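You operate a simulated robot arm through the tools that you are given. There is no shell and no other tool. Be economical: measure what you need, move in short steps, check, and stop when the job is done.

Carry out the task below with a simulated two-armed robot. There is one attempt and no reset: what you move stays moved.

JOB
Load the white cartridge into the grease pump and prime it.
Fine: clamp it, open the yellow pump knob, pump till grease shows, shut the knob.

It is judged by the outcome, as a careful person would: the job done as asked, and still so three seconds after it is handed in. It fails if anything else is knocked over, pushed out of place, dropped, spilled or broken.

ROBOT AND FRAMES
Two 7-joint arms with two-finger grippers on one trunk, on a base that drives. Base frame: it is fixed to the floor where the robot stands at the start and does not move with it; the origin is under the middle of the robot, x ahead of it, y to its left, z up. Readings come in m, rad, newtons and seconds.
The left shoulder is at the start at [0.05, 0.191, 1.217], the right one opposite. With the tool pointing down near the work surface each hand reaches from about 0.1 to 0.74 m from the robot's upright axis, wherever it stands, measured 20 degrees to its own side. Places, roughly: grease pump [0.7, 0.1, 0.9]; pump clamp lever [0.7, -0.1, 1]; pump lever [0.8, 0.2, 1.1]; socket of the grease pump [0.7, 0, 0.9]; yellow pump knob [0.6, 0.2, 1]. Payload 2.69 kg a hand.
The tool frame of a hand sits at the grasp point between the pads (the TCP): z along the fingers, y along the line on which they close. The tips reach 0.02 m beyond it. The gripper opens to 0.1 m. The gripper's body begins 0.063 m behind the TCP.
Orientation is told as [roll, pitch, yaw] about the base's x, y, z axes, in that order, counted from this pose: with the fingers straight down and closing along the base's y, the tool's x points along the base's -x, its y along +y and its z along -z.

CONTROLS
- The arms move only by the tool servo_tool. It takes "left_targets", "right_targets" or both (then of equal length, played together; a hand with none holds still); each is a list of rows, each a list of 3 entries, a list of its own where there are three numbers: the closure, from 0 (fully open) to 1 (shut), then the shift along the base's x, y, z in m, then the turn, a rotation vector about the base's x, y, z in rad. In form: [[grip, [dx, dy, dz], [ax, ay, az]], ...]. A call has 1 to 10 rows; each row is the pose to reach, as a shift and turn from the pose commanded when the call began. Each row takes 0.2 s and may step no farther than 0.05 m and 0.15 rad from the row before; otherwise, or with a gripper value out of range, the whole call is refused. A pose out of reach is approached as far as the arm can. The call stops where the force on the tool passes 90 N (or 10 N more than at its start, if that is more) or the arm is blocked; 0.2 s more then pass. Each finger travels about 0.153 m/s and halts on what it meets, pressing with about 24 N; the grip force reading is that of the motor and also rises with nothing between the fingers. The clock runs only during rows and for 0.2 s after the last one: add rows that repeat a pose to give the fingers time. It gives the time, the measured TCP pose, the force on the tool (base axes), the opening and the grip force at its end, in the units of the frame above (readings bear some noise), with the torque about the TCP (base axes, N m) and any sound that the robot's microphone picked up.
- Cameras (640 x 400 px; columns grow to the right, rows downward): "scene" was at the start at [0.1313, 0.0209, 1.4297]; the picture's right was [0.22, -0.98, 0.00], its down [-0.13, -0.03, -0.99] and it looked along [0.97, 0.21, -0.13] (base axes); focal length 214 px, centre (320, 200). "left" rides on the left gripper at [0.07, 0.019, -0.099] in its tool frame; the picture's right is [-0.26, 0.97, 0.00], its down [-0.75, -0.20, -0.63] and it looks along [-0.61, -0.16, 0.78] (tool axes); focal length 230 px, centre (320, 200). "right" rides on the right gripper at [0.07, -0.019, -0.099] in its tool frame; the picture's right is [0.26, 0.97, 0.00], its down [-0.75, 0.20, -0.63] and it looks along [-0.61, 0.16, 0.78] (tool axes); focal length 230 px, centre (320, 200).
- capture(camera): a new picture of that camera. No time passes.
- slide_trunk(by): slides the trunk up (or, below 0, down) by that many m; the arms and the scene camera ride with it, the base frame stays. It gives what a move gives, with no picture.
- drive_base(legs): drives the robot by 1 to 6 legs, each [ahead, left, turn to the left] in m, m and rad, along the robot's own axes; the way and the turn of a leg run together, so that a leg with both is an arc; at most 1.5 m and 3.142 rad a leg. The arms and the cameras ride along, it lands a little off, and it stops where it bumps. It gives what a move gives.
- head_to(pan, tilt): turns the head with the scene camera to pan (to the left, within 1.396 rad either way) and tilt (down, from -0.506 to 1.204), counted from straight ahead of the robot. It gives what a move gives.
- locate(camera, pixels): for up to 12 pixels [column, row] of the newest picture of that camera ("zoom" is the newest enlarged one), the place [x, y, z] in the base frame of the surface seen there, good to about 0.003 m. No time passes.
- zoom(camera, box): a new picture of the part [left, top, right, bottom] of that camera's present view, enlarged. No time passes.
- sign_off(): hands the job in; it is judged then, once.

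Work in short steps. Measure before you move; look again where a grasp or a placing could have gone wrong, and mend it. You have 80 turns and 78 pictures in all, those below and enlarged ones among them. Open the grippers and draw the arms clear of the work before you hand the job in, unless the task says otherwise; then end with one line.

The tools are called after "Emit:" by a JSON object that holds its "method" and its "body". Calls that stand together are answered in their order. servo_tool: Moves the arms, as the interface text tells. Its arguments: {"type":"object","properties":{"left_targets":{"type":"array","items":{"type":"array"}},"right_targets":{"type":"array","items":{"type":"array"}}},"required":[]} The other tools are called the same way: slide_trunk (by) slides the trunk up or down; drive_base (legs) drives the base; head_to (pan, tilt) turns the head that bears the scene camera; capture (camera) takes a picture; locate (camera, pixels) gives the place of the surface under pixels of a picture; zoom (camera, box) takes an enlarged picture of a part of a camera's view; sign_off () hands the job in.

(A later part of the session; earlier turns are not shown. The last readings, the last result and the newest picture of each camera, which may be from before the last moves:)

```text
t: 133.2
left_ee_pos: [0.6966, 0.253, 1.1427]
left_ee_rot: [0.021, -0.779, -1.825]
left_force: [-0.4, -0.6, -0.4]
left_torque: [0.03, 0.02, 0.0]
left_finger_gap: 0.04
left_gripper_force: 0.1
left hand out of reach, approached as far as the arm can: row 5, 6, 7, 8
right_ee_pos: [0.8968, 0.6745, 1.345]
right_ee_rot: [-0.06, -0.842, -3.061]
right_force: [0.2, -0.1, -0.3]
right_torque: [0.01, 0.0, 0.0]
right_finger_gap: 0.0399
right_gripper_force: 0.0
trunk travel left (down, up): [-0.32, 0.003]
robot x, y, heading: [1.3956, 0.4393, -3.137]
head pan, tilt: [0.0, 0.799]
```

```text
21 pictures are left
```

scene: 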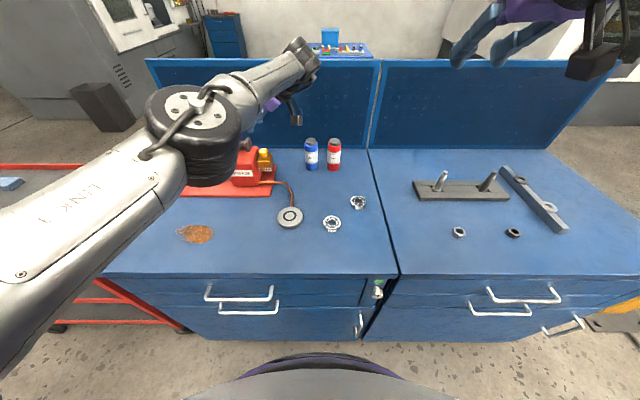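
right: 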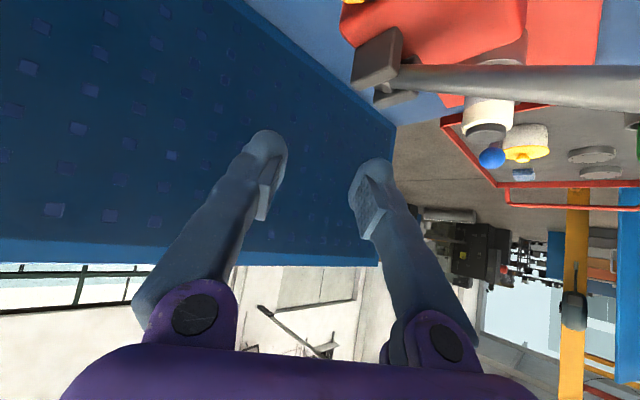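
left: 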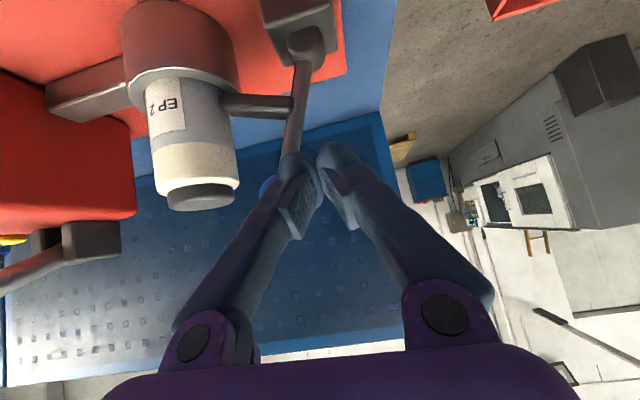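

The left arm reaches yaw +0.9 rad over the knob. I check the elbow's height over the pump lever before descending.

Emit:
{"method": "locate", "body": {"camera": "scene", "pixels": [[200, 182], [235, 150], [245, 145], [150, 180], [290, 70], [298, 118], [265, 155]]}}

Emit:
{"method": "servo_tool", "body": {"left_targets": [[0.6, [-0.017, -0.003, 0], [0, 0, -0.15]], [0.6, [-0.034, -0.007, 0], [0, 0, -0.3]], [0.6, [-0.052, -0.01, 0], [0, 0, -0.45]], [0.6, [-0.052, -0.01, 0], [0, 0, -0.6]], [0.6, [-0.052, -0.01, 0], [0, 0, -0.75]], [0.6, [-0.052, -0.01, 0], [0, 0, -0.9]], [0.6, [-0.052, -0.01, 0], [0, 0, -1.05]], [0.6, [-0.03, -0.01, -0.02], [0, 0, -1.15]], [0.6, [-0.007, -0.01, -0.05], [0, 0, -1.25]]]}}

Emit:
{"method": "capture", "body": {"camera": "left"}}

```text
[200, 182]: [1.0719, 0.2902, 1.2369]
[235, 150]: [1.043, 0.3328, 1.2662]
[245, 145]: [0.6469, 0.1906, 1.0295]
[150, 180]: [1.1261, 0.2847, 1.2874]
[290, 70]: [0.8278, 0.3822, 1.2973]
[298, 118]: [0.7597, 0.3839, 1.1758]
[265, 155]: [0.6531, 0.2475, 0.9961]
```

```text
t: 135.2
left_ee_pos: [0.6903, 0.2429, 1.0934]
left_ee_rot: [0.017, -0.779, -3.08]
left_force: [0.2, 0.1, 0.1]
left_torque: [-0.01, 0.01, -0.02]
left_finger_gap: 0.0399
left_gripper_force: 0.0
right_ee_pos: [0.8975, 0.6748, 1.3445]
right_ee_rot: [-0.059, -0.843, -3.061]
right_force: [0.5, -0.3, 0.1]
right_torque: [0.02, -0.01, -0.04]
right_finger_gap: 0.0401
right_gripper_force: 0.1
trunk travel left (down, up): [-0.32, 0.003]
robot x, y, heading: [1.3934, 0.4378, -3.134]
head pan, tilt: [0.0, 0.799]
```

```text
20 pictures are left
```

left: 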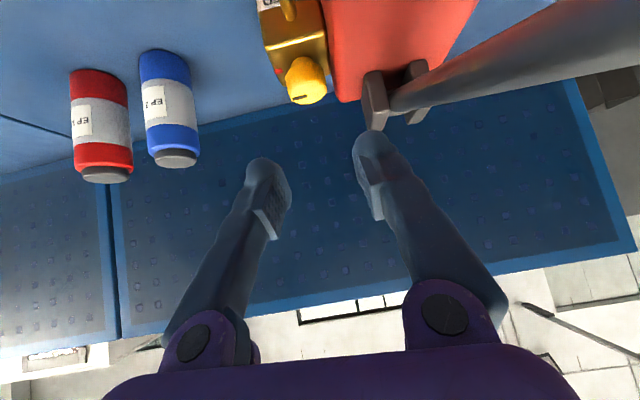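

I measure the knob and the body's side again from this close view.

Emit:
{"method": "locate", "body": {"camera": "left", "pixels": [[290, 75], [326, 75], [308, 60], [307, 100], [300, 95], [333, 70], [334, 50], [365, 100], [378, 130], [387, 118]]}}

```text
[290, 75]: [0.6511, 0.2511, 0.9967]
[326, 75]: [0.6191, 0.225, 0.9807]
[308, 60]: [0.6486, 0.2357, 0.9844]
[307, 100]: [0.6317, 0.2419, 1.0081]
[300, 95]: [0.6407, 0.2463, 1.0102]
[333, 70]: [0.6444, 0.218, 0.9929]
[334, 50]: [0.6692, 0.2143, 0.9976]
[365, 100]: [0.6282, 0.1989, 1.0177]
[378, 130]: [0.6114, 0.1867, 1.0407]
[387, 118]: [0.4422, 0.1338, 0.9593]
```

Knob centre (0.644, 0.243), body side y≈0.216: the near finger has about 2 mm to spare, so I approach with a 35 mm gap, biased +2 mm in y, gripping with the fingertips.

Emit:
{"method": "servo_tool", "body": {"left_targets": [[0.65, [0.029, 0.002, -0.02], [0, 0, -0.06]], [0.65, [0.01, 0.002, -0.039], [0, 0, -0.06]], [0.65, [-0.008, 0.002, -0.057], [0, 0, -0.06]], [0.65, [-0.022, 0.002, -0.071], [0, 0, -0.06]], [0.65, [-0.036, 0.002, -0.085], [0, 0, -0.06]], [0.65, [-0.036, 0.002, -0.085], [0, 0, -0.06]]]}}

Emit:
{"method": "capture", "body": {"camera": "left"}}

```text
t: 136.6
left_ee_pos: [0.6608, 0.2474, 1.0217]
left_ee_rot: [0.02, -0.794, -3.137]
left_force: [47.7, -2.2, 44.1]
left_torque: [-0.78, -0.38, 1.16]
left_finger_gap: 0.0319
left_gripper_force: 0.0
right_ee_pos: [0.9091, 0.6771, 1.351]
right_ee_rot: [-0.057, -0.854, -3.06]
right_force: [0.7, 0.1, -0.2]
right_torque: [0.02, 0.01, -0.01]
right_finger_gap: 0.0401
right_gripper_force: 0.1
trunk travel left (down, up): [-0.32, 0.003]
robot x, y, heading: [1.3966, 0.4391, -3.133]
head pan, tilt: [0.0, 0.799]
```

```text
19 pictures are left
```

left: 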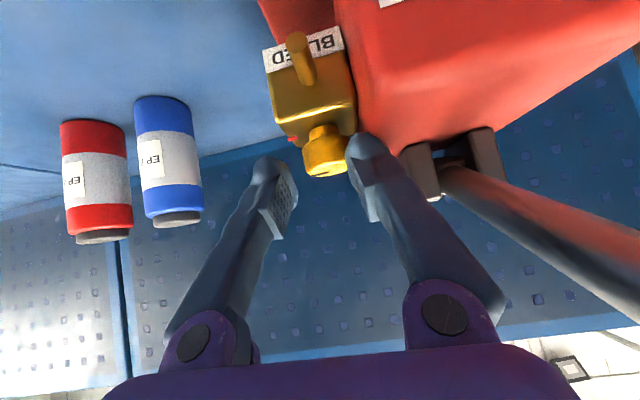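

The near finger strikes the body/knob edge (47 N): along y it does not fit. I back off; I'll turn the robot so that the left shoulder comes forward and grip with the fingers closing along x from above.

Emit:
{"method": "servo_tool", "body": {"left_targets": [[0.6, [0.02, 0.001, 0.02], [0, 0, 0]], [0.6, [0.045, 0.001, 0.045], [0, 0, 0]], [0.6, [0.08, 0.0, 0.08], [0, 0, 0]], [0.6, [0.11, 0.0, 0.115], [0, 0, 0]], [0.6, [0.14, 0.0, 0.15], [0, 0, 0]], [0.6, [0.17, 0.0, 0.185], [0, 0, 0]], [0.6, [0.2, 0.0, 0.22], [0, 0, 0]], [0.6, [0.22, 0.0, 0.26], [0, 0, 0]]]}}

Emit:
{"method": "drive_base", "body": {"legs": [[-0.05, 0, 0], [0, 0, -0.6], [0.071, 0.024, 0]]}}

Emit:
{"method": "head_to", "body": {"pan": 0.6, "tilt": 0.8}}

Emit:
{"method": "capture", "body": {"camera": "scene"}}

```text
t: 138.3
left_ee_pos: [0.876, 0.2441, 1.272]
left_ee_rot: [0.021, -0.777, -3.14]
left_force: [-0.4, 0.2, -0.2]
left_torque: [0.01, 0.03, 0.01]
left_finger_gap: 0.0399
left_gripper_force: 0.1
right_ee_pos: [0.8983, 0.6747, 1.3439]
right_ee_rot: [-0.057, -0.844, -3.065]
right_force: [-0.5, -0.4, 0.3]
right_torque: [0.0, -0.01, -0.02]
right_finger_gap: 0.04
right_gripper_force: 0.0
trunk travel left (down, up): [-0.32, 0.003]
robot x, y, heading: [1.3881, 0.4377, -3.137]
head pan, tilt: [0.0, 0.799]
```

```text
t: 141.6
left_ee_pos: [0.8451, 0.5851, 1.269]
left_ee_rot: [0.018, -0.779, 2.554]
left_force: [0.4, 0.0, 0.2]
left_torque: [0.03, 0.01, 0.01]
left_finger_gap: 0.04
left_gripper_force: 0.0
right_ee_pos: [1.1055, 0.9282, 1.3437]
right_ee_rot: [-0.058, -0.84, 2.63]
right_force: [0.2, -0.3, 0.4]
right_torque: [-0.02, 0.02, 0.02]
right_finger_gap: 0.04
right_gripper_force: 0.0
trunk travel left (down, up): [-0.32, 0.003]
robot x, y, heading: [1.3834, 0.4553, 2.55]
head pan, tilt: [0.0, 0.799]
stopped in leg 3: the robot was blocked; the commanded pose is now the measured one
```

```text
t: 142.6
left_ee_pos: [0.8464, 0.5838, 1.2708]
left_ee_rot: [0.022, -0.776, 2.554]
left_force: [0.3, 0.3, 0.5]
left_torque: [-0.01, 0.0, -0.01]
left_finger_gap: 0.0401
left_gripper_force: 0.0
right_ee_pos: [1.1066, 0.9282, 1.3444]
right_ee_rot: [-0.061, -0.842, 2.632]
right_force: [1.1, 0.2, 0.0]
right_torque: [0.02, 0.04, -0.02]
right_finger_gap: 0.04
right_gripper_force: 0.2
trunk travel left (down, up): [-0.32, 0.003]
robot x, y, heading: [1.3813, 0.4541, 2.554]
head pan, tilt: [0.6, 0.799]
```

```text
18 pictures are left
```

scene: 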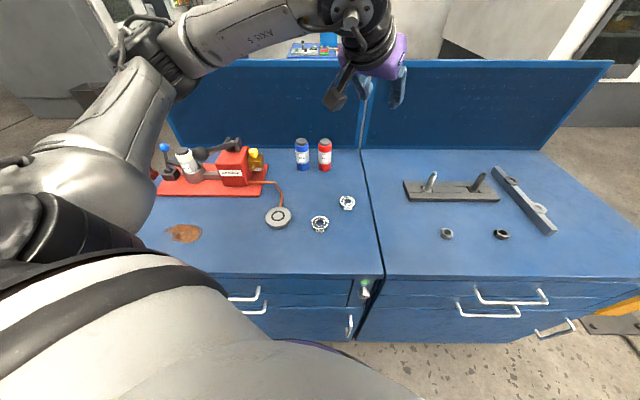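

Shoulder is now forward. I straighten the tilt to about 0.2 rad while moving near the knob, then yaw by +1.5 rad above it.

Emit:
{"method": "servo_tool", "body": {"left_targets": [[0.5, [-0.02, -0.03, 0], [-0.05, -0.075, 0]], [0.5, [-0.045, -0.06, 0], [-0.1, -0.15, 0]], [0.5, [-0.07, -0.09, 0], [-0.15, -0.225, 0]], [0.5, [-0.095, -0.12, 0], [-0.2, -0.3, 0]], [0.5, [-0.12, -0.15, 0], [-0.26, -0.39, 0]], [0.5, [-0.146, -0.184, 0], [-0.316, -0.475, 0]]]}}

Emit:
{"method": "servo_tool", "body": {"left_targets": [[0.5, [-0.005, -0.016, 0], [0, 0, 0.148]], [0.5, [-0.01, -0.032, 0], [0, 0, 0.296]], [0.5, [-0.015, -0.048, -0.01], [0, 0, 0.444]], [0.5, [-0.02, -0.064, -0.02], [0, 0, 0.592]], [0.5, [-0.025, -0.08, -0.03], [0, 0, 0.74]], [0.5, [-0.03, -0.096, -0.05], [0, 0, 0.888]], [0.5, [-0.035, -0.112, -0.07], [0, 0, 1.036]], [0.5, [-0.04, -0.128, -0.09], [0, 0, 1.184]], [0.5, [-0.046, -0.144, -0.11], [0, 0, 1.332]], [0.5, [-0.052, -0.1575, -0.13], [0, 0, 1.48]]]}}

Emit:
{"method": "capture", "body": {"camera": "left"}}

```text
t: 144.0
left_ee_pos: [0.6984, 0.3978, 1.2687]
left_ee_rot: [0.021, -0.203, 2.553]
left_force: [0.0, 1.0, 0.2]
left_torque: [0.0, -0.03, 0.0]
left_finger_gap: 0.0501
left_gripper_force: 0.1
right_ee_pos: [1.1054, 0.9275, 1.3441]
right_ee_rot: [-0.059, -0.838, 2.631]
right_force: [-0.4, -0.6, 1.0]
right_torque: [0.01, -0.03, -0.01]
right_finger_gap: 0.0398
right_gripper_force: 0.1
trunk travel left (down, up): [-0.32, 0.003]
robot x, y, heading: [1.3811, 0.4578, 2.555]
head pan, tilt: [0.6, 0.799]
```

```text
t: 146.2
left_ee_pos: [0.6473, 0.2411, 1.1397]
left_ee_rot: [0.019, -0.207, -2.247]
left_force: [-0.3, -0.7, -0.2]
left_torque: [-0.03, 0.0, -0.01]
left_finger_gap: 0.05
left_gripper_force: 0.2
right_ee_pos: [1.105, 0.9281, 1.3436]
right_ee_rot: [-0.059, -0.838, 2.629]
right_force: [-0.7, 0.5, 0.8]
right_torque: [-0.02, 0.0, -0.02]
right_finger_gap: 0.04
right_gripper_force: 0.0
trunk travel left (down, up): [-0.32, 0.003]
robot x, y, heading: [1.3842, 0.4566, 2.55]
head pan, tilt: [0.6, 0.799]
```

```text
17 pictures are left
```

left: 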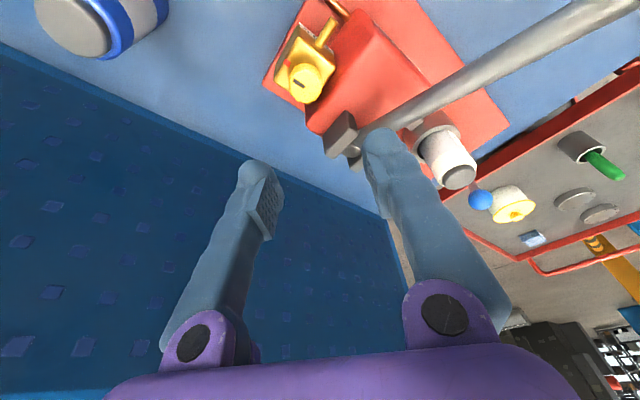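

It reaches. I test further yaw (+1.35) at this height, to know the stroke available.

Emit:
{"method": "servo_tool", "body": {"left_targets": [[0.5, [0, 0.001, 0], [0, 0, 0.15]], [0.5, [0, 0.001, 0], [0, 0, 0.3]], [0.5, [0, 0.001, 0], [0, 0, 0.45]], [0.5, [0, 0.001, 0], [0, 0, 0.6]], [0.5, [0, 0.001, 0], [0, 0, 0.75]], [0.5, [0, 0.001, 0], [0, 0, 0.9]], [0.5, [0, 0.001, 0], [0, 0, 1.05]], [0.5, [0, 0.001, 0], [0, 0, 1.2]], [0.5, [0, 0.001, 0], [0, 0, 1.35]]]}}

Emit:
{"method": "capture", "body": {"camera": "left"}}

```text
t: 148.2
left_ee_pos: [0.6486, 0.2432, 1.1392]
left_ee_rot: [0.019, -0.206, -0.896]
left_force: [0.4, 0.1, -0.8]
left_torque: [0.01, 0.01, -0.02]
left_finger_gap: 0.0502
left_gripper_force: 0.1
right_ee_pos: [1.105, 0.9278, 1.3456]
right_ee_rot: [-0.059, -0.84, 2.63]
right_force: [-1.0, -0.1, -0.5]
right_torque: [-0.03, 0.01, -0.05]
right_finger_gap: 0.0402
right_gripper_force: 0.1
trunk travel left (down, up): [-0.32, 0.003]
robot x, y, heading: [1.3838, 0.455, 2.548]
head pan, tilt: [0.6, 0.799]
```

```text
16 pictures are left
```

left: 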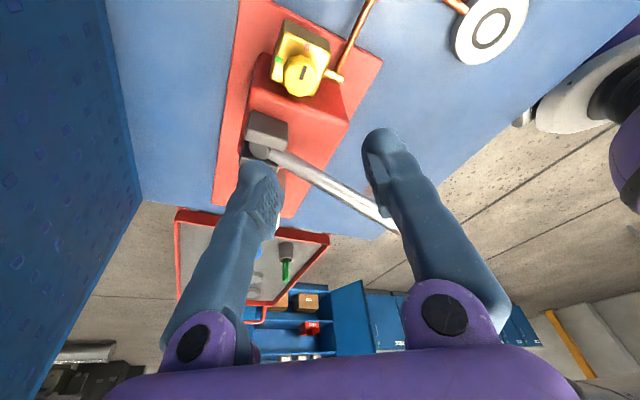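

A green mark appears on the block at about (278,62). I enlarge and locate it.

Emit:
{"method": "zoom", "body": {"camera": "left", "box": [250, 10, 360, 110]}}

Emit:
{"method": "locate", "body": {"camera": "left", "pixels": [[278, 62], [303, 74], [300, 70], [306, 78], [285, 78], [318, 75], [300, 95], [330, 72], [345, 90], [265, 80]]}}

```text
4.00 times, centred on (305, 60) of left
```

zoom: 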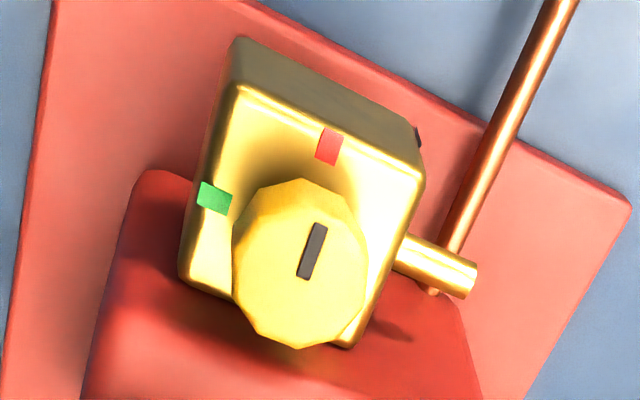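

```text
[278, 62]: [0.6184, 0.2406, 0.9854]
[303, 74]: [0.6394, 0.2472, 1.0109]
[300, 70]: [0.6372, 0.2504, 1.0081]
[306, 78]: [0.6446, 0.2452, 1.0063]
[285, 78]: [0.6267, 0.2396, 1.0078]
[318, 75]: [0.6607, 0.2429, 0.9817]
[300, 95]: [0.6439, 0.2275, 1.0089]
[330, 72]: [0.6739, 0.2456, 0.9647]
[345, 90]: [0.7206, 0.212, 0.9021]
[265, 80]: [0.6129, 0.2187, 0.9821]
```

Green (open) is at (0.618, 0.241), on the -x side: open is 90° counter-clockwise. Knob centre (0.641, 0.243). I yaw back to about 1.3 rad and descend over the knob with a 45 mm gap.

Emit:
{"method": "servo_tool", "body": {"left_targets": [[0.55, [-0.002, 0, 0], [0, 0, -0.14]], [0.55, [-0.004, 0, 0], [0, 0, -0.28]], [0.55, [-0.0066, 0.0008, 0], [0, 0, -0.42]], [0.55, [-0.0066, 0.0008, -0.01], [0, 0, -0.56]], [0.55, [-0.0066, 0.0008, -0.02], [0, 0, -0.7]], [0.55, [-0.0066, 0.0008, -0.04], [0, 0, -0.84]], [0.55, [-0.0066, 0.0008, -0.06], [0, 0, -0.945]], [0.55, [-0.0066, 0.0008, -0.09], [0, 0, -0.945]], [0.55, [-0.0066, 0.0008, -0.115], [0, 0, -0.945]], [0.55, [-0.0066, 0.0008, -0.131], [0, 0, -0.945]]]}}

Emit:
{"method": "capture", "body": {"camera": "left"}}

```text
t: 150.4
left_ee_pos: [0.6399, 0.2437, 1.0082]
left_ee_rot: [0.019, -0.205, -1.845]
left_force: [-0.5, 0.2, 0.2]
left_torque: [0.02, 0.03, 0.01]
left_finger_gap: 0.0452
left_gripper_force: 0.0
right_ee_pos: [1.1044, 0.9277, 1.3448]
right_ee_rot: [-0.059, -0.84, 2.631]
right_force: [0.0, 0.3, 0.6]
right_torque: [0.01, -0.02, 0.03]
right_finger_gap: 0.0401
right_gripper_force: 0.1
trunk travel left (down, up): [-0.32, 0.003]
robot x, y, heading: [1.3837, 0.456, 2.55]
head pan, tilt: [0.6, 0.799]
```

```text
14 pictures are left
```

left: 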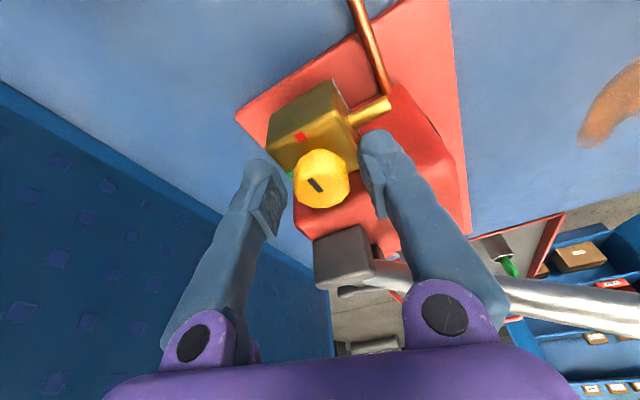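

The knob lies centred between the fingers, no contact force. I close and turn counter-clockwise by 0.95 rad.

Emit:
{"method": "servo_tool", "body": {"left_targets": [[0.9, [0, 0, 0], [0, 0, 0]], [0.9, [0, 0, 0], [0, 0, 0]], [0.9, [0, 0, 0], [0, 0, 0.14]], [0.9, [0, 0, 0], [0, 0, 0.28]], [0.9, [0, 0, 0], [0, 0, 0.42]], [0.9, [0, 0, 0], [0, 0, 0.56]], [0.9, [0, 0, 0], [0, 0, 0.7]], [0.9, [0, 0, 0], [0, 0, 0.83]], [0.9, [0, 0, 0], [0, 0, 0.95]]]}}

Emit:
{"method": "capture", "body": {"camera": "left"}}

```text
t: 152.4
left_ee_pos: [0.6362, 0.2474, 1.0087]
left_ee_rot: [0.013, -0.197, -0.892]
left_force: [-43.5, 1.4, 17.2]
left_torque: [-0.87, 0.05, -1.08]
left_finger_gap: 0.0296
left_gripper_force: 44.9
right_ee_pos: [1.1026, 0.9291, 1.3432]
right_ee_rot: [-0.061, -0.839, 2.63]
right_force: [0.0, -0.5, -0.3]
right_torque: [-0.01, 0.0, 0.01]
right_finger_gap: 0.0403
right_gripper_force: 0.0
trunk travel left (down, up): [-0.32, 0.003]
robot x, y, heading: [1.3838, 0.4589, 2.551]
head pan, tilt: [0.6, 0.799]
```

```text
13 pictures are left
```

left: 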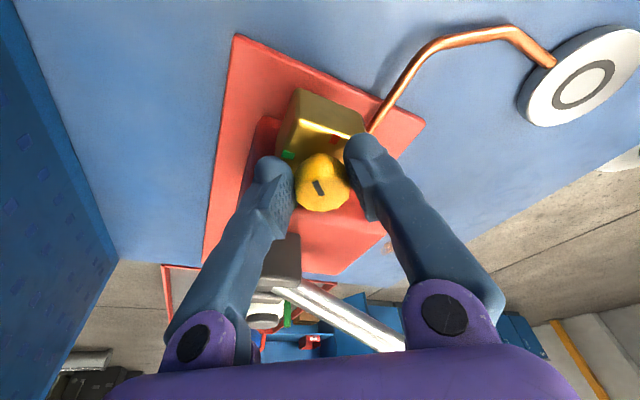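

The knob turned with the hand (54°). I open, lift, and yaw back for a second stroke.

Emit:
{"method": "servo_tool", "body": {"left_targets": [[0.62, [0.002, -0.001, 0], [0, 0, 0]], [0.62, [0.003, -0.002, 0.015], [0, 0, 0]], [0.58, [0.003, -0.002, 0.04], [0, 0, 0]], [0.55, [0.003, -0.002, 0.045], [0, 0, -0.14]], [0.55, [0.003, -0.002, 0.045], [0, 0, -0.28]], [0.55, [0.003, -0.002, 0.045], [0, 0, -0.42]], [0.55, [0.003, -0.002, 0.045], [0, 0, -0.56]], [0.55, [0.003, -0.002, 0.045], [0, 0, -0.7]], [0.55, [0.003, -0.002, 0.045], [0, 0, -0.84]], [0.55, [0.003, -0.002, 0.045], [0, 0, -0.95]]]}}

Emit:
{"method": "capture", "body": {"camera": "left"}}

```text
t: 154.6
left_ee_pos: [0.6437, 0.2427, 1.054]
left_ee_rot: [0.018, -0.207, -1.846]
left_force: [-0.3, 0.3, 1.0]
left_torque: [0.03, 0.0, -0.01]
left_finger_gap: 0.0451
left_gripper_force: 0.1
right_ee_pos: [1.106, 0.928, 1.3448]
right_ee_rot: [-0.059, -0.841, 2.63]
right_force: [-0.9, -1.0, -0.5]
right_torque: [0.0, 0.0, 0.0]
right_finger_gap: 0.0401
right_gripper_force: 0.0
trunk travel left (down, up): [-0.32, 0.003]
robot x, y, heading: [1.3832, 0.4541, 2.548]
head pan, tilt: [0.6, 0.799]
```

```text
12 pictures are left
```

left: 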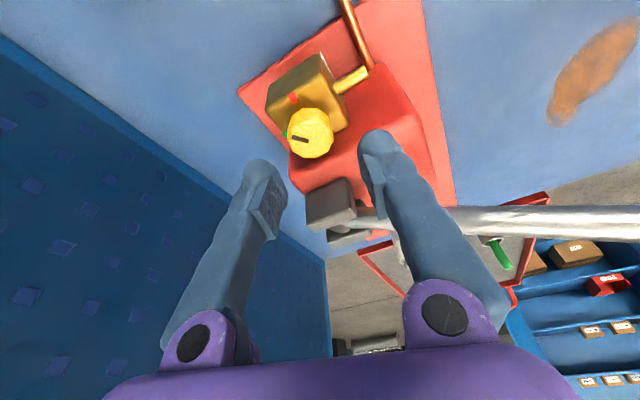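

The pointer is now most of the way to green. Second stroke: descend, grip, turn the remaining ~0.65 rad, release and lift.

Emit:
{"method": "servo_tool", "body": {"left_targets": [[0.55, [-0.002, 0.001, -0.046], [0, 0, 0]], [0.9, [-0.002, 0.001, -0.046], [0, 0, 0]], [0.9, [-0.002, 0.001, -0.046], [0, 0, 0]], [0.9, [-0.002, 0.001, -0.046], [0, 0, 0.13]], [0.9, [-0.002, 0.001, -0.046], [0, 0, 0.26]], [0.9, [-0.002, 0.001, -0.046], [0, 0, 0.39]], [0.9, [-0.002, 0.001, -0.046], [0, 0, 0.52]], [0.9, [-0.002, 0.001, -0.046], [0, 0, 0.65]], [0.55, [-0.002, 0.001, -0.046], [0, 0, 0.65]], [0.55, [-0.002, 0.001, 0.0], [0, 0, 0.65]]]}}

Emit:
{"method": "zoom", "body": {"camera": "left", "box": [230, 40, 400, 180]}}

```text
t: 156.8
left_ee_pos: [0.6452, 0.2455, 1.0555]
left_ee_rot: [0.02, -0.206, -1.192]
left_force: [1.1, -0.4, 1.0]
left_torque: [0.02, 0.02, 0.0]
left_finger_gap: 0.0449
left_gripper_force: 0.1
right_ee_pos: [1.1078, 0.9289, 1.3442]
right_ee_rot: [-0.059, -0.841, 2.629]
right_force: [0.6, -0.9, 0.4]
right_torque: [-0.02, 0.0, 0.03]
right_finger_gap: 0.04
right_gripper_force: 0.0
trunk travel left (down, up): [-0.32, 0.003]
robot x, y, heading: [1.3821, 0.4544, 2.553]
head pan, tilt: [0.6, 0.799]
```

```text
2.86 times, centred on (315, 110) of left
```

zoom: 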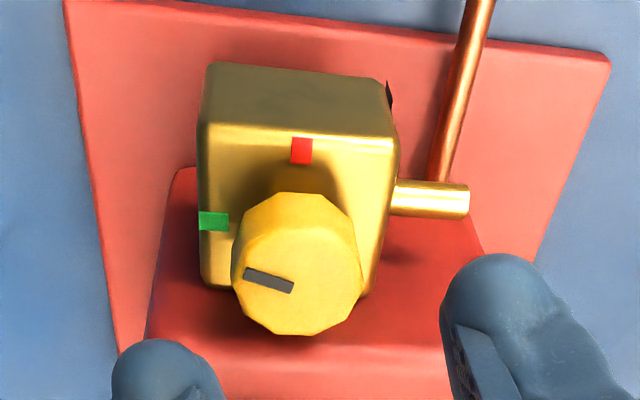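

The pointer is about 18° short of green. I yaw back, grip once more and turn a further 0.38 rad.

Emit:
{"method": "servo_tool", "body": {"left_targets": [[0.55, [-0.002, -0.001, 0], [0, 0, -0.15]], [0.55, [-0.002, -0.001, 0], [0, 0, -0.3]], [0.55, [-0.003, -0.001, -0.0], [0, 0, -0.42]], [0.55, [-0.003, -0.001, -0.047], [0, 0, -0.42]], [0.9, [-0.003, -0.001, -0.047], [0, 0, -0.42]], [0.9, [-0.003, -0.001, -0.047], [0, 0, -0.42]], [0.9, [-0.003, -0.001, -0.047], [0, 0, -0.3]], [0.9, [-0.003, -0.001, -0.047], [0, 0, -0.17]], [0.9, [-0.003, -0.001, -0.047], [0, 0, -0.04]], [0.55, [-0.003, -0.001, -0.047], [0, 0, -0.04]]]}}

Emit:
{"method": "servo_tool", "body": {"left_targets": [[0.55, [0, 0, 0.04], [0, 0, 0]], [0.55, [0, 0.01, 0.08], [0, 0, 0]]]}}

Emit:
{"method": "zoom", "body": {"camera": "left", "box": [230, 20, 400, 140]}}

```text
t: 159.0
left_ee_pos: [0.639, 0.2445, 1.0076]
left_ee_rot: [0.021, -0.204, -1.235]
left_force: [1.6, 4.3, -0.1]
left_torque: [0.08, 0.02, -0.13]
left_finger_gap: 0.0437
left_gripper_force: 0.1
right_ee_pos: [1.1061, 0.9293, 1.3449]
right_ee_rot: [-0.06, -0.839, 2.629]
right_force: [-0.1, -0.1, 0.8]
right_torque: [-0.02, -0.02, 0.0]
right_finger_gap: 0.04
right_gripper_force: 0.1
trunk travel left (down, up): [-0.32, 0.003]
robot x, y, heading: [1.3832, 0.4567, 2.553]
head pan, tilt: [0.6, 0.799]
```

```text
t: 159.6
left_ee_pos: [0.6384, 0.2524, 1.0882]
left_ee_rot: [0.02, -0.209, -1.234]
left_force: [0.4, 1.0, -0.8]
left_torque: [0.01, 0.03, -0.02]
left_finger_gap: 0.0451
left_gripper_force: 0.1
right_ee_pos: [1.1051, 0.929, 1.3437]
right_ee_rot: [-0.06, -0.839, 2.63]
right_force: [0.0, 0.8, -1.0]
right_torque: [-0.01, 0.03, -0.01]
right_finger_gap: 0.0401
right_gripper_force: 0.1
trunk travel left (down, up): [-0.32, 0.003]
robot x, y, heading: [1.3831, 0.4568, 2.551]
head pan, tilt: [0.6, 0.799]
```

```text
3.33 times, centred on (315, 80) of left
```

zoom: 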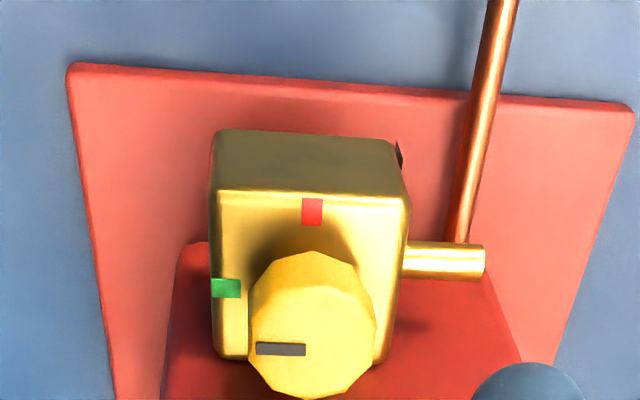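

The pointer is on green: open. Now I take the left hand up and over the pump lever's ball (0.833, 0.167, 1.113), yawing back so the fingers close along y.

Emit:
{"method": "servo_tool", "body": {"left_targets": [[0.5, [0, 0.01, 0.04], [0, 0, -0.15]], [0.5, [0.01, 0.01, 0.08], [0, 0, -0.3]], [0.4, [0.03, 0, 0.12], [0, 0, -0.45]], [0.3, [0.06, -0.01, 0.14], [0, 0, -0.6]], [0.2, [0.09, -0.02, 0.15], [0, 0, -0.75]], [0.2, [0.12, -0.04, 0.15], [0, 0, -0.9]], [0.2, [0.15, -0.06, 0.15], [0, 0, -1.05]], [0.2, [0.18, -0.08, 0.15], [0, 0, -1.2]], [0.2, [0.2, -0.085, 0.15], [0, 0, -1.35]], [0.2, [0.205, -0.085, 0.15], [0, 0, -1.5]]]}}

Emit:
{"method": "servo_tool", "body": {"left_targets": [[0.2, [0, 0, 0], [0, 0, -0.14]], [0.2, [0, 0, 0], [0, 0, -0.28]], [0.2, [0, 0, 0], [0, 0, -0.41]]]}}

Emit:
{"method": "capture", "body": {"camera": "scene"}}

```text
t: 161.8
left_ee_pos: [0.7993, 0.2166, 1.2276]
left_ee_rot: [0.019, -0.205, -2.737]
left_force: [-0.5, -1.3, -0.2]
left_torque: [0.0, -0.01, -0.02]
left_finger_gap: 0.08
left_gripper_force: 0.1
left hand out of reach, approached as far as the arm can: row 7, 8, 9, 10
right_ee_pos: [1.1058, 0.9289, 1.3449]
right_ee_rot: [-0.059, -0.84, 2.631]
right_force: [0.3, 0.0, 0.5]
right_torque: [0.0, -0.01, -0.02]
right_finger_gap: 0.04
right_gripper_force: 0.0
trunk travel left (down, up): [-0.32, 0.003]
robot x, y, heading: [1.3851, 0.4534, 2.551]
head pan, tilt: [0.6, 0.799]
```

```text
t: 162.6
left_ee_pos: [0.7993, 0.2187, 1.2265]
left_ee_rot: [0.022, -0.206, 3.137]
left_force: [-0.9, 1.0, -0.2]
left_torque: [0.02, -0.01, 0.01]
left_finger_gap: 0.0799
left_gripper_force: 0.1
right_ee_pos: [1.1062, 0.9279, 1.3444]
right_ee_rot: [-0.059, -0.84, 2.629]
right_force: [0.6, 0.3, 1.0]
right_torque: [0.02, 0.0, 0.0]
right_finger_gap: 0.0398
right_gripper_force: 0.0
trunk travel left (down, up): [-0.32, 0.003]
robot x, y, heading: [1.3847, 0.454, 2.549]
head pan, tilt: [0.6, 0.799]
```

```text
9 pictures are left
```

scene: 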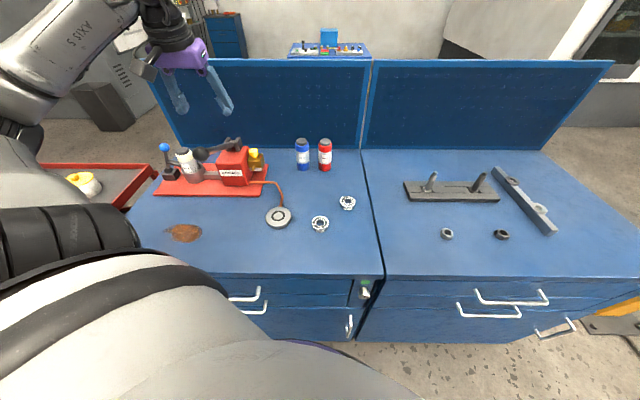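

I measure the lever: ball (201,154), rod (218,148), bracket (235,143).

Emit:
{"method": "locate", "body": {"camera": "scene", "pixels": [[201, 154], [201, 149], [215, 149], [222, 147], [229, 145], [234, 141], [239, 142]]}}

Emit:
{"method": "servo_tool", "body": {"left_targets": [[0.3, [0.02, -0.03, 0], [0, 0, 0]], [0.3, [0.038, -0.053, -0.01], [0, 0, 0]], [0.4, [0.038, -0.053, -0.04], [0, 0, 0]]]}}

Emit:
{"method": "capture", "body": {"camera": "left"}}

```text
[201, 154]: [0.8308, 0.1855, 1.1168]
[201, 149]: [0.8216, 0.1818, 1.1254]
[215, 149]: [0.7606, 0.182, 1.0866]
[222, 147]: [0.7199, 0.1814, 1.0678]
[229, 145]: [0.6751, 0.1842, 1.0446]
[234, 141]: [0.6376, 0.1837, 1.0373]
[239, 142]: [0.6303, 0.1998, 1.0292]
```

```text
t: 163.4
left_ee_pos: [0.8364, 0.1654, 1.1859]
left_ee_rot: [0.019, -0.208, 3.137]
left_force: [0.6, -0.1, -1.0]
left_torque: [-0.02, 0.02, 0.03]
left_finger_gap: 0.0603
left_gripper_force: 0.0
right_ee_pos: [1.1072, 0.9275, 1.3436]
right_ee_rot: [-0.059, -0.841, 2.632]
right_force: [0.5, 0.0, 0.0]
right_torque: [0.03, -0.03, 0.0]
right_finger_gap: 0.0399
right_gripper_force: 0.1
trunk travel left (down, up): [-0.32, 0.003]
robot x, y, heading: [1.3866, 0.4591, 2.559]
head pan, tilt: [0.6, 0.799]
```

```text
8 pictures are left
```

left: 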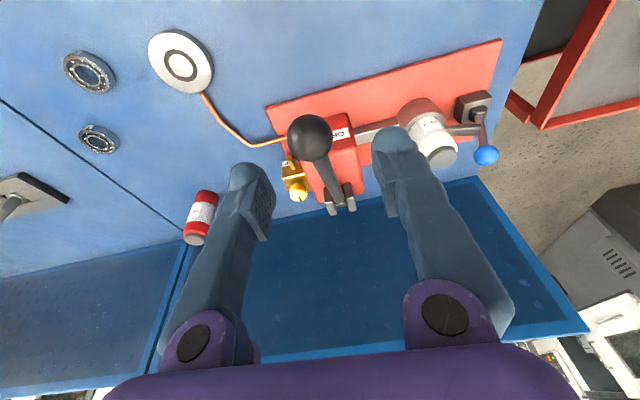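

The ball centre is about (0.823, 0.172, 1.113), pivot near (0.635, 1.03). I grip the ball and swing it down along its arc.

Emit:
{"method": "servo_tool", "body": {"left_targets": [[0.4, [-0.006, 0.004, -0.04], [0, 0, 0]], [0.4, [-0.013, 0.008, -0.073], [0, 0, 0]], [0.9, [-0.013, 0.008, -0.073], [0, 0, 0]], [0.9, [-0.013, 0.008, -0.073], [0, 0, 0]], [0.9, [-0.005, 0.008, -0.096], [0, 0, 0]], [0.9, [0.001, 0.008, -0.12], [0, 0, 0]], [0.9, [0.004, 0.008, -0.138], [0, 0, 0]], [0.9, [0.004, 0.008, -0.156], [0, 0, 0]], [0.9, [0.001, 0.008, -0.18], [0, 0, 0]]]}}

Emit:
{"method": "capture", "body": {"camera": "left"}}

```text
t: 165.4
left_ee_pos: [0.8408, 0.1726, 1.0068]
left_ee_rot: [0.022, -0.203, 3.141]
left_force: [3.4, -1.7, 17.9]
left_torque: [0.14, -0.24, -0.29]
left_finger_gap: 0.0287
left_gripper_force: 44.4
right_ee_pos: [1.1065, 0.9297, 1.3445]
right_ee_rot: [-0.058, -0.841, 2.629]
right_force: [-0.7, -1.1, 0.5]
right_torque: [0.0, 0.02, -0.02]
right_finger_gap: 0.04
right_gripper_force: 0.0
trunk travel left (down, up): [-0.32, 0.003]
robot x, y, heading: [1.3889, 0.4578, 2.554]
head pan, tilt: [0.6, 0.799]
```

```text
7 pictures are left
```

left: 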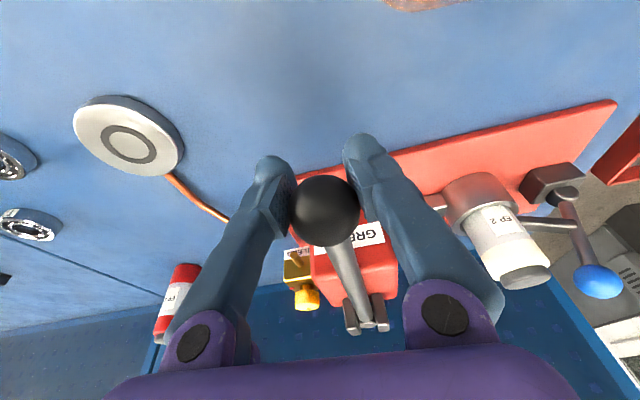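

The ball follows; no grease at the spout yet (295,262). I do a bigger stroke: a little lower, back up to the top, and down again.

Emit:
{"method": "servo_tool", "body": {"left_targets": [[0.9, [-0.004, 0, -0.025], [0, 0, 0]], [0.9, [0, 0, 0], [0, 0, 0]], [0.9, [0.003, 0, 0.03], [0, 0, 0]], [0.9, [0, 0, 0.06], [0, 0, 0]], [0.9, [-0.006, 0, 0.084], [0, 0, 0]], [0.9, [-0.014, 0, 0.107], [0, 0, 0]], [0.9, [-0.006, 0, 0.084], [0, 0, 0]], [0.9, [0.001, 0, 0.05], [0, 0, 0]], [0.9, [0.002, 0, 0.012], [0, 0, 0]], [0.9, [-0.004, 0, -0.025], [0, 0, 0]]]}}

Emit:
{"method": "zoom", "body": {"camera": "left", "box": [220, 150, 440, 350]}}

```text
t: 167.6
left_ee_pos: [0.8323, 0.1734, 0.9824]
left_ee_rot: [0.018, -0.206, 3.139]
left_force: [5.2, 1.8, 7.8]
left_torque: [-0.18, 0.4, 0.03]
left_finger_gap: 0.0098
left_gripper_force: 0.1
right_ee_pos: [1.1047, 0.9277, 1.3428]
right_ee_rot: [-0.062, -0.839, 2.631]
right_force: [-0.3, -0.1, -0.2]
right_torque: [0.03, -0.03, -0.04]
right_finger_gap: 0.0402
right_gripper_force: 0.1
trunk travel left (down, up): [-0.32, 0.003]
robot x, y, heading: [1.3866, 0.4574, 2.554]
head pan, tilt: [0.6, 0.799]
```

```text
2.00 times, centred on (330, 250) of left
```

zoom: 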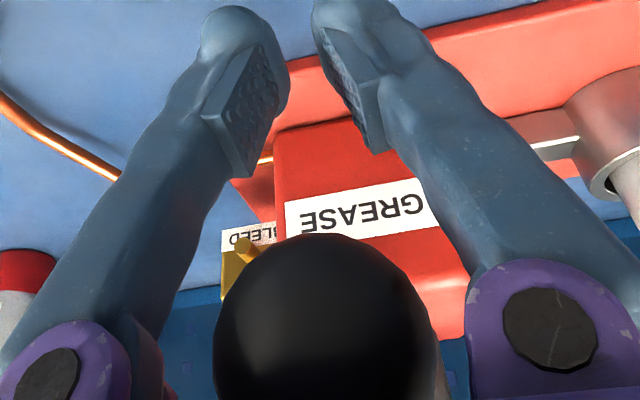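

The ball slipped up between the fingers toward the palm. I locate it, then open the fingers.

Emit:
{"method": "locate", "body": {"camera": "zoom", "pixels": [[320, 300], [320, 250], [240, 260], [250, 240], [380, 330]]}}

Emit:
{"method": "servo_tool", "body": {"left_targets": [[0.3, [0, 0, 0], [0, 0, 0]], [0.3, [0, 0, 0], [0, 0, 0]], [0.3, [0.003, 0, 0.02], [0, 0, 0]], [0.3, [0.004, 0, 0.04], [0, 0, 0]]]}}

Emit:
{"method": "zoom", "body": {"camera": "left", "box": [220, 130, 440, 330]}}

```text
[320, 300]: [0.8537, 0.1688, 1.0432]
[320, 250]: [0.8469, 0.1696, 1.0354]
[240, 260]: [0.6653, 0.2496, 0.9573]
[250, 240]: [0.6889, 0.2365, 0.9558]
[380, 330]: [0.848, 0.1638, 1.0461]
```

```text
t: 168.6
left_ee_pos: [0.8387, 0.1727, 1.021]
left_ee_rot: [0.018, -0.206, 3.138]
left_force: [1.8, -2.2, 7.0]
left_torque: [0.06, 0.24, 0.01]
left_finger_gap: 0.07
left_gripper_force: 0.1
right_ee_pos: [1.1066, 0.9286, 1.3438]
right_ee_rot: [-0.058, -0.841, 2.632]
right_force: [0.4, 0.4, 1.5]
right_torque: [0.02, -0.01, -0.01]
right_finger_gap: 0.0401
right_gripper_force: 0.0
trunk travel left (down, up): [-0.32, 0.003]
robot x, y, heading: [1.3849, 0.4559, 2.554]
head pan, tilt: [0.6, 0.799]
```

```text
2.00 times, centred on (330, 230) of left
```

zoom: 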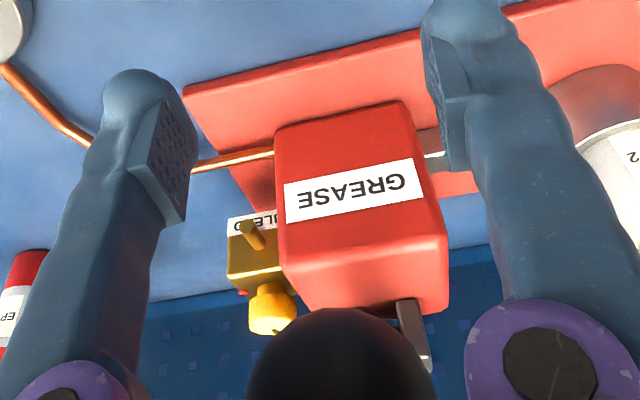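

The lever springs back up against the palm (steady 7 N), so I can pump with the palm, the open fingers guarding both sides. I make two strokes.

Emit:
{"method": "servo_tool", "body": {"left_targets": [[0.3, [-0.005, 0, 0.035], [0, 0, 0]], [0.3, [0, 0, 0], [0, 0, 0]], [0.3, [0.002, 0, -0.045], [0, 0, 0]], [0.3, [0, 0, -0.083], [0, 0, 0]], [0.3, [0.002, 0, -0.04], [0, 0, 0]], [0.3, [0, 0, 0], [0, 0, 0]], [0.3, [-0.005, 0, 0.035], [0, 0, 0]], [0.3, [0, 0, 0], [0, 0, 0]], [0.3, [0.002, 0, -0.045], [0, 0, 0]], [0.3, [0, 0, -0.083], [0, 0, 0]]]}}

Emit:
{"method": "zoom", "body": {"camera": "left", "box": [200, 180, 420, 380]}}

```text
t: 170.8
left_ee_pos: [0.833, 0.172, 0.9504]
left_ee_rot: [0.027, -0.236, 3.139]
left_force: [10.3, -14.4, 86.1]
left_torque: [1.28, 0.59, -0.02]
left_finger_gap: 0.0699
left_gripper_force: 0.0
right_ee_pos: [1.1134, 0.931, 1.347]
right_ee_rot: [-0.052, -0.848, 2.624]
right_force: [-0.4, 0.3, -0.1]
right_torque: [-0.04, -0.02, -0.05]
right_finger_gap: 0.0399
right_gripper_force: 0.2
trunk travel left (down, up): [-0.32, 0.003]
robot x, y, heading: [1.3852, 0.4562, 2.552]
head pan, tilt: [0.6, 0.799]
```

```text
2.00 times, centred on (310, 280) of left
```

zoom: 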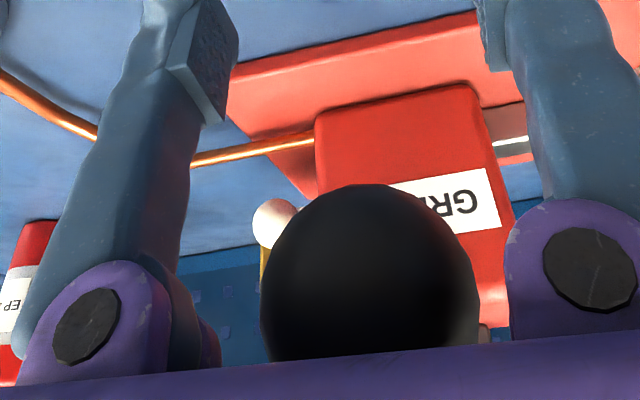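

White grease shows at the spout (272,222 in the zoom). I stop pumping, raise the hand straight off the ball, and go back over the knob yawing toward 2.1 rad.

Emit:
{"method": "servo_tool", "body": {"left_targets": [[0.3, [0, 0, 0.045], [0, 0, 0]], [0.3, [0, 0, 0.09], [0, 0, 0]], [0.3, [0, 0, 0.14], [0, 0, 0]], [0.3, [0, 0, 0.19], [0, 0, 0]], [0.3, [0, 0, 0.24], [0, 0, 0]], [0.3, [0, 0, 0.29], [0, 0, 0]], [0.35, [-0.04, 0.018, 0.29], [0, 0, 0.15]], [0.4, [-0.08, 0.036, 0.29], [0, 0, 0.3]], [0.45, [-0.12, 0.054, 0.29], [0, 0, 0.45]], [0.5, [-0.16, 0.072, 0.29], [0, 0, 0.6]]]}}

Emit:
{"method": "servo_tool", "body": {"left_targets": [[0.55, [-0.012, 0, 0], [0, 0, 0.15]], [0.55, [-0.024, 0, -0.01], [0, 0, 0.3]], [0.55, [-0.034, -0.001, -0.03], [0, 0, 0.45]], [0.55, [-0.034, -0.001, -0.05], [0, 0, 0.6]], [0.55, [-0.034, -0.001, -0.07], [0, 0, 0.75]], [0.55, [-0.034, -0.001, -0.09], [0, 0, 0.9]], [0.55, [-0.034, -0.001, -0.11], [0, 0, 1.05]], [0.55, [-0.034, -0.001, -0.13], [0, 0, 1.2]], [0.55, [-0.034, -0.001, -0.15], [0, 0, 1.35]], [0.55, [-0.034, -0.001, -0.17], [0, 0, 1.5]]]}}

```text
t: 173.0
left_ee_pos: [0.6752, 0.2457, 1.2287]
left_ee_rot: [0.021, -0.207, -2.54]
left_force: [-0.6, 0.6, 0.7]
left_torque: [-0.03, -0.03, 0.02]
left_finger_gap: 0.0498
left_gripper_force: 0.0
right_ee_pos: [1.1034, 0.93, 1.3425]
right_ee_rot: [-0.06, -0.838, 2.631]
right_force: [0.2, 0.0, -0.7]
right_torque: [0.01, 0.02, -0.01]
right_finger_gap: 0.0401
right_gripper_force: 0.0
trunk travel left (down, up): [-0.32, 0.003]
robot x, y, heading: [1.3865, 0.4582, 2.554]
head pan, tilt: [0.6, 0.799]
```

```text
t: 175.2
left_ee_pos: [0.6422, 0.2442, 1.0569]
left_ee_rot: [0.02, -0.207, -1.043]
left_force: [0.4, 0.6, 0.0]
left_torque: [0.01, -0.01, 0.0]
left_finger_gap: 0.0449
left_gripper_force: 0.0
right_ee_pos: [1.1041, 0.9279, 1.3435]
right_ee_rot: [-0.059, -0.839, 2.63]
right_force: [-0.9, 0.6, 0.5]
right_torque: [0.02, -0.03, -0.03]
right_finger_gap: 0.04
right_gripper_force: 0.1
trunk travel left (down, up): [-0.32, 0.003]
robot x, y, heading: [1.3857, 0.4521, 2.552]
head pan, tilt: [0.6, 0.799]
```

Over the knob at yaw 2.1. I descend, grip, and turn clockwise 0.84 rad.

Emit:
{"method": "servo_tool", "body": {"left_targets": [[0.6, [0, 0.001, -0.02], [0, 0, 0]], [0.62, [-0.001, 0.001, -0.049], [0, 0, 0]], [0.9, [-0.001, 0, -0.049], [0, 0, 0]], [0.9, [-0.001, 0, -0.049], [0, 0, 0]], [0.9, [-0.001, 0, -0.049], [0, 0, -0.14]], [0.9, [-0.001, 0, -0.049], [0, 0, -0.28]], [0.9, [-0.001, 0, -0.049], [0, 0, -0.42]], [0.9, [-0.001, 0, -0.049], [0, 0, -0.56]], [0.9, [-0.001, 0, -0.049], [0, 0, -0.7]], [0.9, [-0.001, 0, -0.049], [0, 0, -0.84]]]}}

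Emit:
{"method": "servo_tool", "body": {"left_targets": [[0.55, [0, 0, 0], [0, 0, 0]], [0.55, [0, 0, 0.02], [0, 0, 0]], [0.55, [0.001, 0, 0.05], [0, 0, 0]], [0.55, [0.001, 0, 0.05], [0, 0, 0.14]], [0.55, [0.001, 0, 0.05], [0, 0, 0.28]], [0.55, [0.001, 0, 0.05], [0, 0, 0.42]], [0.55, [0.001, 0, 0.05], [0, 0, 0.56]], [0.55, [0.001, 0, 0.05], [0, 0, 0.7]], [0.55, [0.001, 0, 0.05], [0, 0, 0.8]]]}}

Emit:
{"method": "capture", "body": {"camera": "left"}}

```text
t: 177.4
left_ee_pos: [0.6419, 0.2448, 1.0149]
left_ee_rot: [0.008, -0.207, -1.885]
left_force: [-17.6, 4.4, 35.1]
left_torque: [0.25, 0.36, -0.12]
left_finger_gap: 0.0297
left_gripper_force: 44.7
right_ee_pos: [1.1078, 0.9295, 1.3446]
right_ee_rot: [-0.056, -0.841, 2.627]
right_force: [-0.2, -1.0, 0.3]
right_torque: [0.0, 0.0, 0.01]
right_finger_gap: 0.0402
right_gripper_force: 0.0
trunk travel left (down, up): [-0.32, 0.003]
robot x, y, heading: [1.387, 0.4556, 2.558]
head pan, tilt: [0.6, 0.799]
```

```text
t: 179.4
left_ee_pos: [0.6443, 0.2447, 1.0589]
left_ee_rot: [0.018, -0.206, -1.081]
left_force: [-0.2, 0.4, -0.4]
left_torque: [-0.02, -0.02, -0.01]
left_finger_gap: 0.045
left_gripper_force: 0.0
right_ee_pos: [1.1043, 0.9278, 1.3429]
right_ee_rot: [-0.059, -0.839, 2.63]
right_force: [0.0, 0.5, 0.6]
right_torque: [-0.01, -0.02, -0.01]
right_finger_gap: 0.04
right_gripper_force: 0.1
trunk travel left (down, up): [-0.32, 0.003]
robot x, y, heading: [1.3887, 0.4601, 2.552]
head pan, tilt: [0.6, 0.799]
```

```text
3 pictures are left
```

left: 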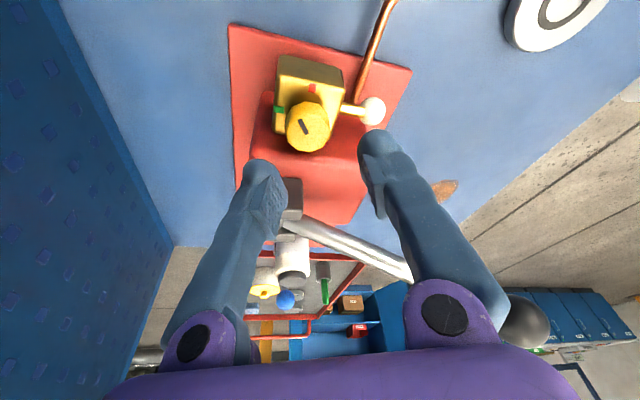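

The pointer is about 35° from red and the grease blob shows at the spout. Second closing stroke: grip, turn 0.7 rad clockwise.

Emit:
{"method": "servo_tool", "body": {"left_targets": [[0.6, [-0.002, 0, -0.02], [0, 0, 0]], [0.62, [-0.003, 0, -0.049], [0, 0, 0]], [0.9, [-0.003, -0.001, -0.049], [0, 0, 0]], [0.9, [-0.003, -0.001, -0.049], [0, 0, 0]], [0.9, [-0.003, -0.001, -0.049], [0, 0, -0.14]], [0.9, [-0.003, -0.001, -0.049], [0, 0, -0.28]], [0.9, [-0.003, -0.001, -0.049], [0, 0, -0.42]], [0.9, [-0.003, -0.001, -0.049], [0, 0, -0.56]], [0.9, [-0.003, -0.001, -0.049], [0, 0, -0.7]]]}}

Emit:
{"method": "servo_tool", "body": {"left_targets": [[0.55, [0, 0, 0], [0, 0, 0]], [0.55, [0, 0, 0.02], [0, 0, 0]], [0.55, [0.001, 0, 0.05], [0, 0, 0]], [0.55, [0.001, 0, 0.05], [0, 0, 0.14]], [0.55, [0.001, 0, 0.05], [0, 0, 0.28]], [0.55, [0.001, 0, 0.05], [0, 0, 0.42]], [0.55, [0.001, 0, 0.05], [0, 0, 0.56]]]}}

Emit:
{"method": "zoom", "body": {"camera": "left", "box": [230, 40, 400, 180]}}

```text
t: 181.4
left_ee_pos: [0.6407, 0.2452, 1.0146]
left_ee_rot: [0.012, -0.207, -1.783]
left_force: [-16.9, 2.7, 28.3]
left_torque: [0.09, 0.35, 0.44]
left_finger_gap: 0.0296
left_gripper_force: 45.4
right_ee_pos: [1.1067, 0.9292, 1.3435]
right_ee_rot: [-0.059, -0.841, 2.627]
right_force: [0.5, 0.4, -1.2]
right_torque: [0.03, -0.01, -0.01]
right_finger_gap: 0.0399
right_gripper_force: 0.0
trunk travel left (down, up): [-0.32, 0.003]
robot x, y, heading: [1.3836, 0.4564, 2.553]
head pan, tilt: [0.6, 0.799]
```

```text
t: 183.0
left_ee_pos: [0.6432, 0.2427, 1.0605]
left_ee_rot: [0.019, -0.207, -1.221]
left_force: [-0.6, -0.2, 0.3]
left_torque: [0.0, 0.04, -0.04]
left_finger_gap: 0.045
left_gripper_force: 0.1
right_ee_pos: [1.1067, 0.9279, 1.3443]
right_ee_rot: [-0.06, -0.839, 2.63]
right_force: [0.8, -0.1, 0.1]
right_torque: [0.03, -0.01, 0.04]
right_finger_gap: 0.04
right_gripper_force: 0.0
trunk travel left (down, up): [-0.32, 0.003]
robot x, y, heading: [1.3828, 0.458, 2.556]
head pan, tilt: [0.6, 0.799]
```

```text
2.86 times, centred on (315, 110) of left
```

zoom: 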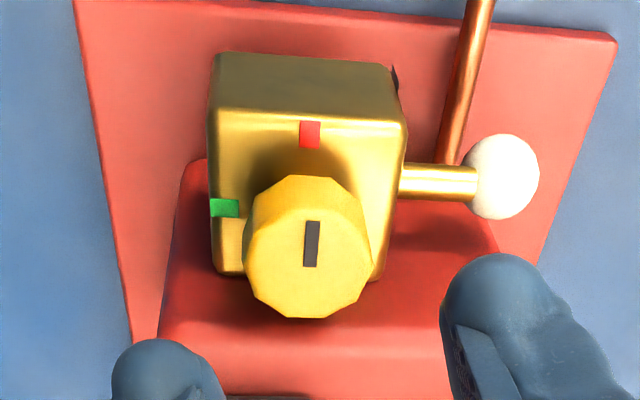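

The pointer is on red: shut, with the grease showing. I lift the left hand straight up, draw it back, and open both grippers.

Emit:
{"method": "servo_tool", "body": {"left_targets": [[0.4, [0, 0.01, 0.04], [0, 0, 0]], [0.2, [0, 0.02, 0.085], [0, 0, 0]], [0, [0, 0.03, 0.13], [0, 0, 0]], [0, [0, 0.04, 0.175], [0, 0, 0]], [0, [0.03, 0.06, 0.21], [0, 0, -0.1]], [0, [0.06, 0.08, 0.23], [0, 0, -0.2]], [0, [0.09, 0.1, 0.25], [0, 0, -0.3]], [0, [0.12, 0.12, 0.27], [0, 0, -0.4]], [0, [0.15, 0.14, 0.28], [0, 0, -0.5]], [0, [0.18, 0.15, 0.29], [0, 0, -0.6]]], "right_targets": [[0.3, [0, 0, 0], [0, 0, 0]], [0.2, [0, 0, 0], [0, 0, 0]], [0, [0, 0, 0], [0, 0, 0]], [0, [0, 0, 0], [0, 0, 0]], [0, [0, 0, 0], [0, 0, 0]], [0, [0, 0, 0], [0, 0, 0]], [0, [0, 0, 0], [0, 0, 0]], [0, [0, 0, 0], [0, 0, 0]], [0, [0, 0, 0], [0, 0, 0]], [0, [0, 0, 0], [0, 0, 0]]]}}

Emit:
{"method": "zoom", "body": {"camera": "scene", "box": [120, 100, 380, 260]}}

```text
refused: row 5 steps farther than a row can; nothing moved
```

```text
2.46 times, centred on (250, 180) of scene
```

zoom: 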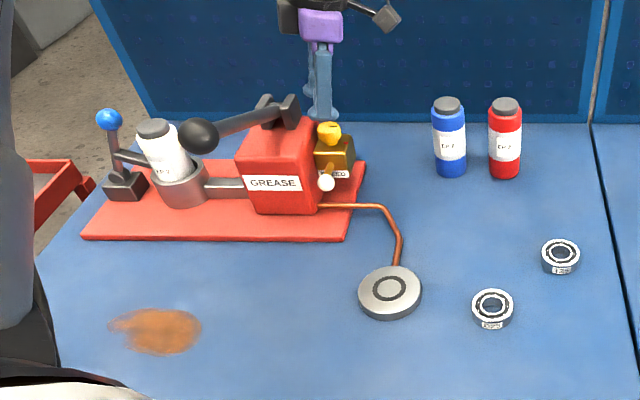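

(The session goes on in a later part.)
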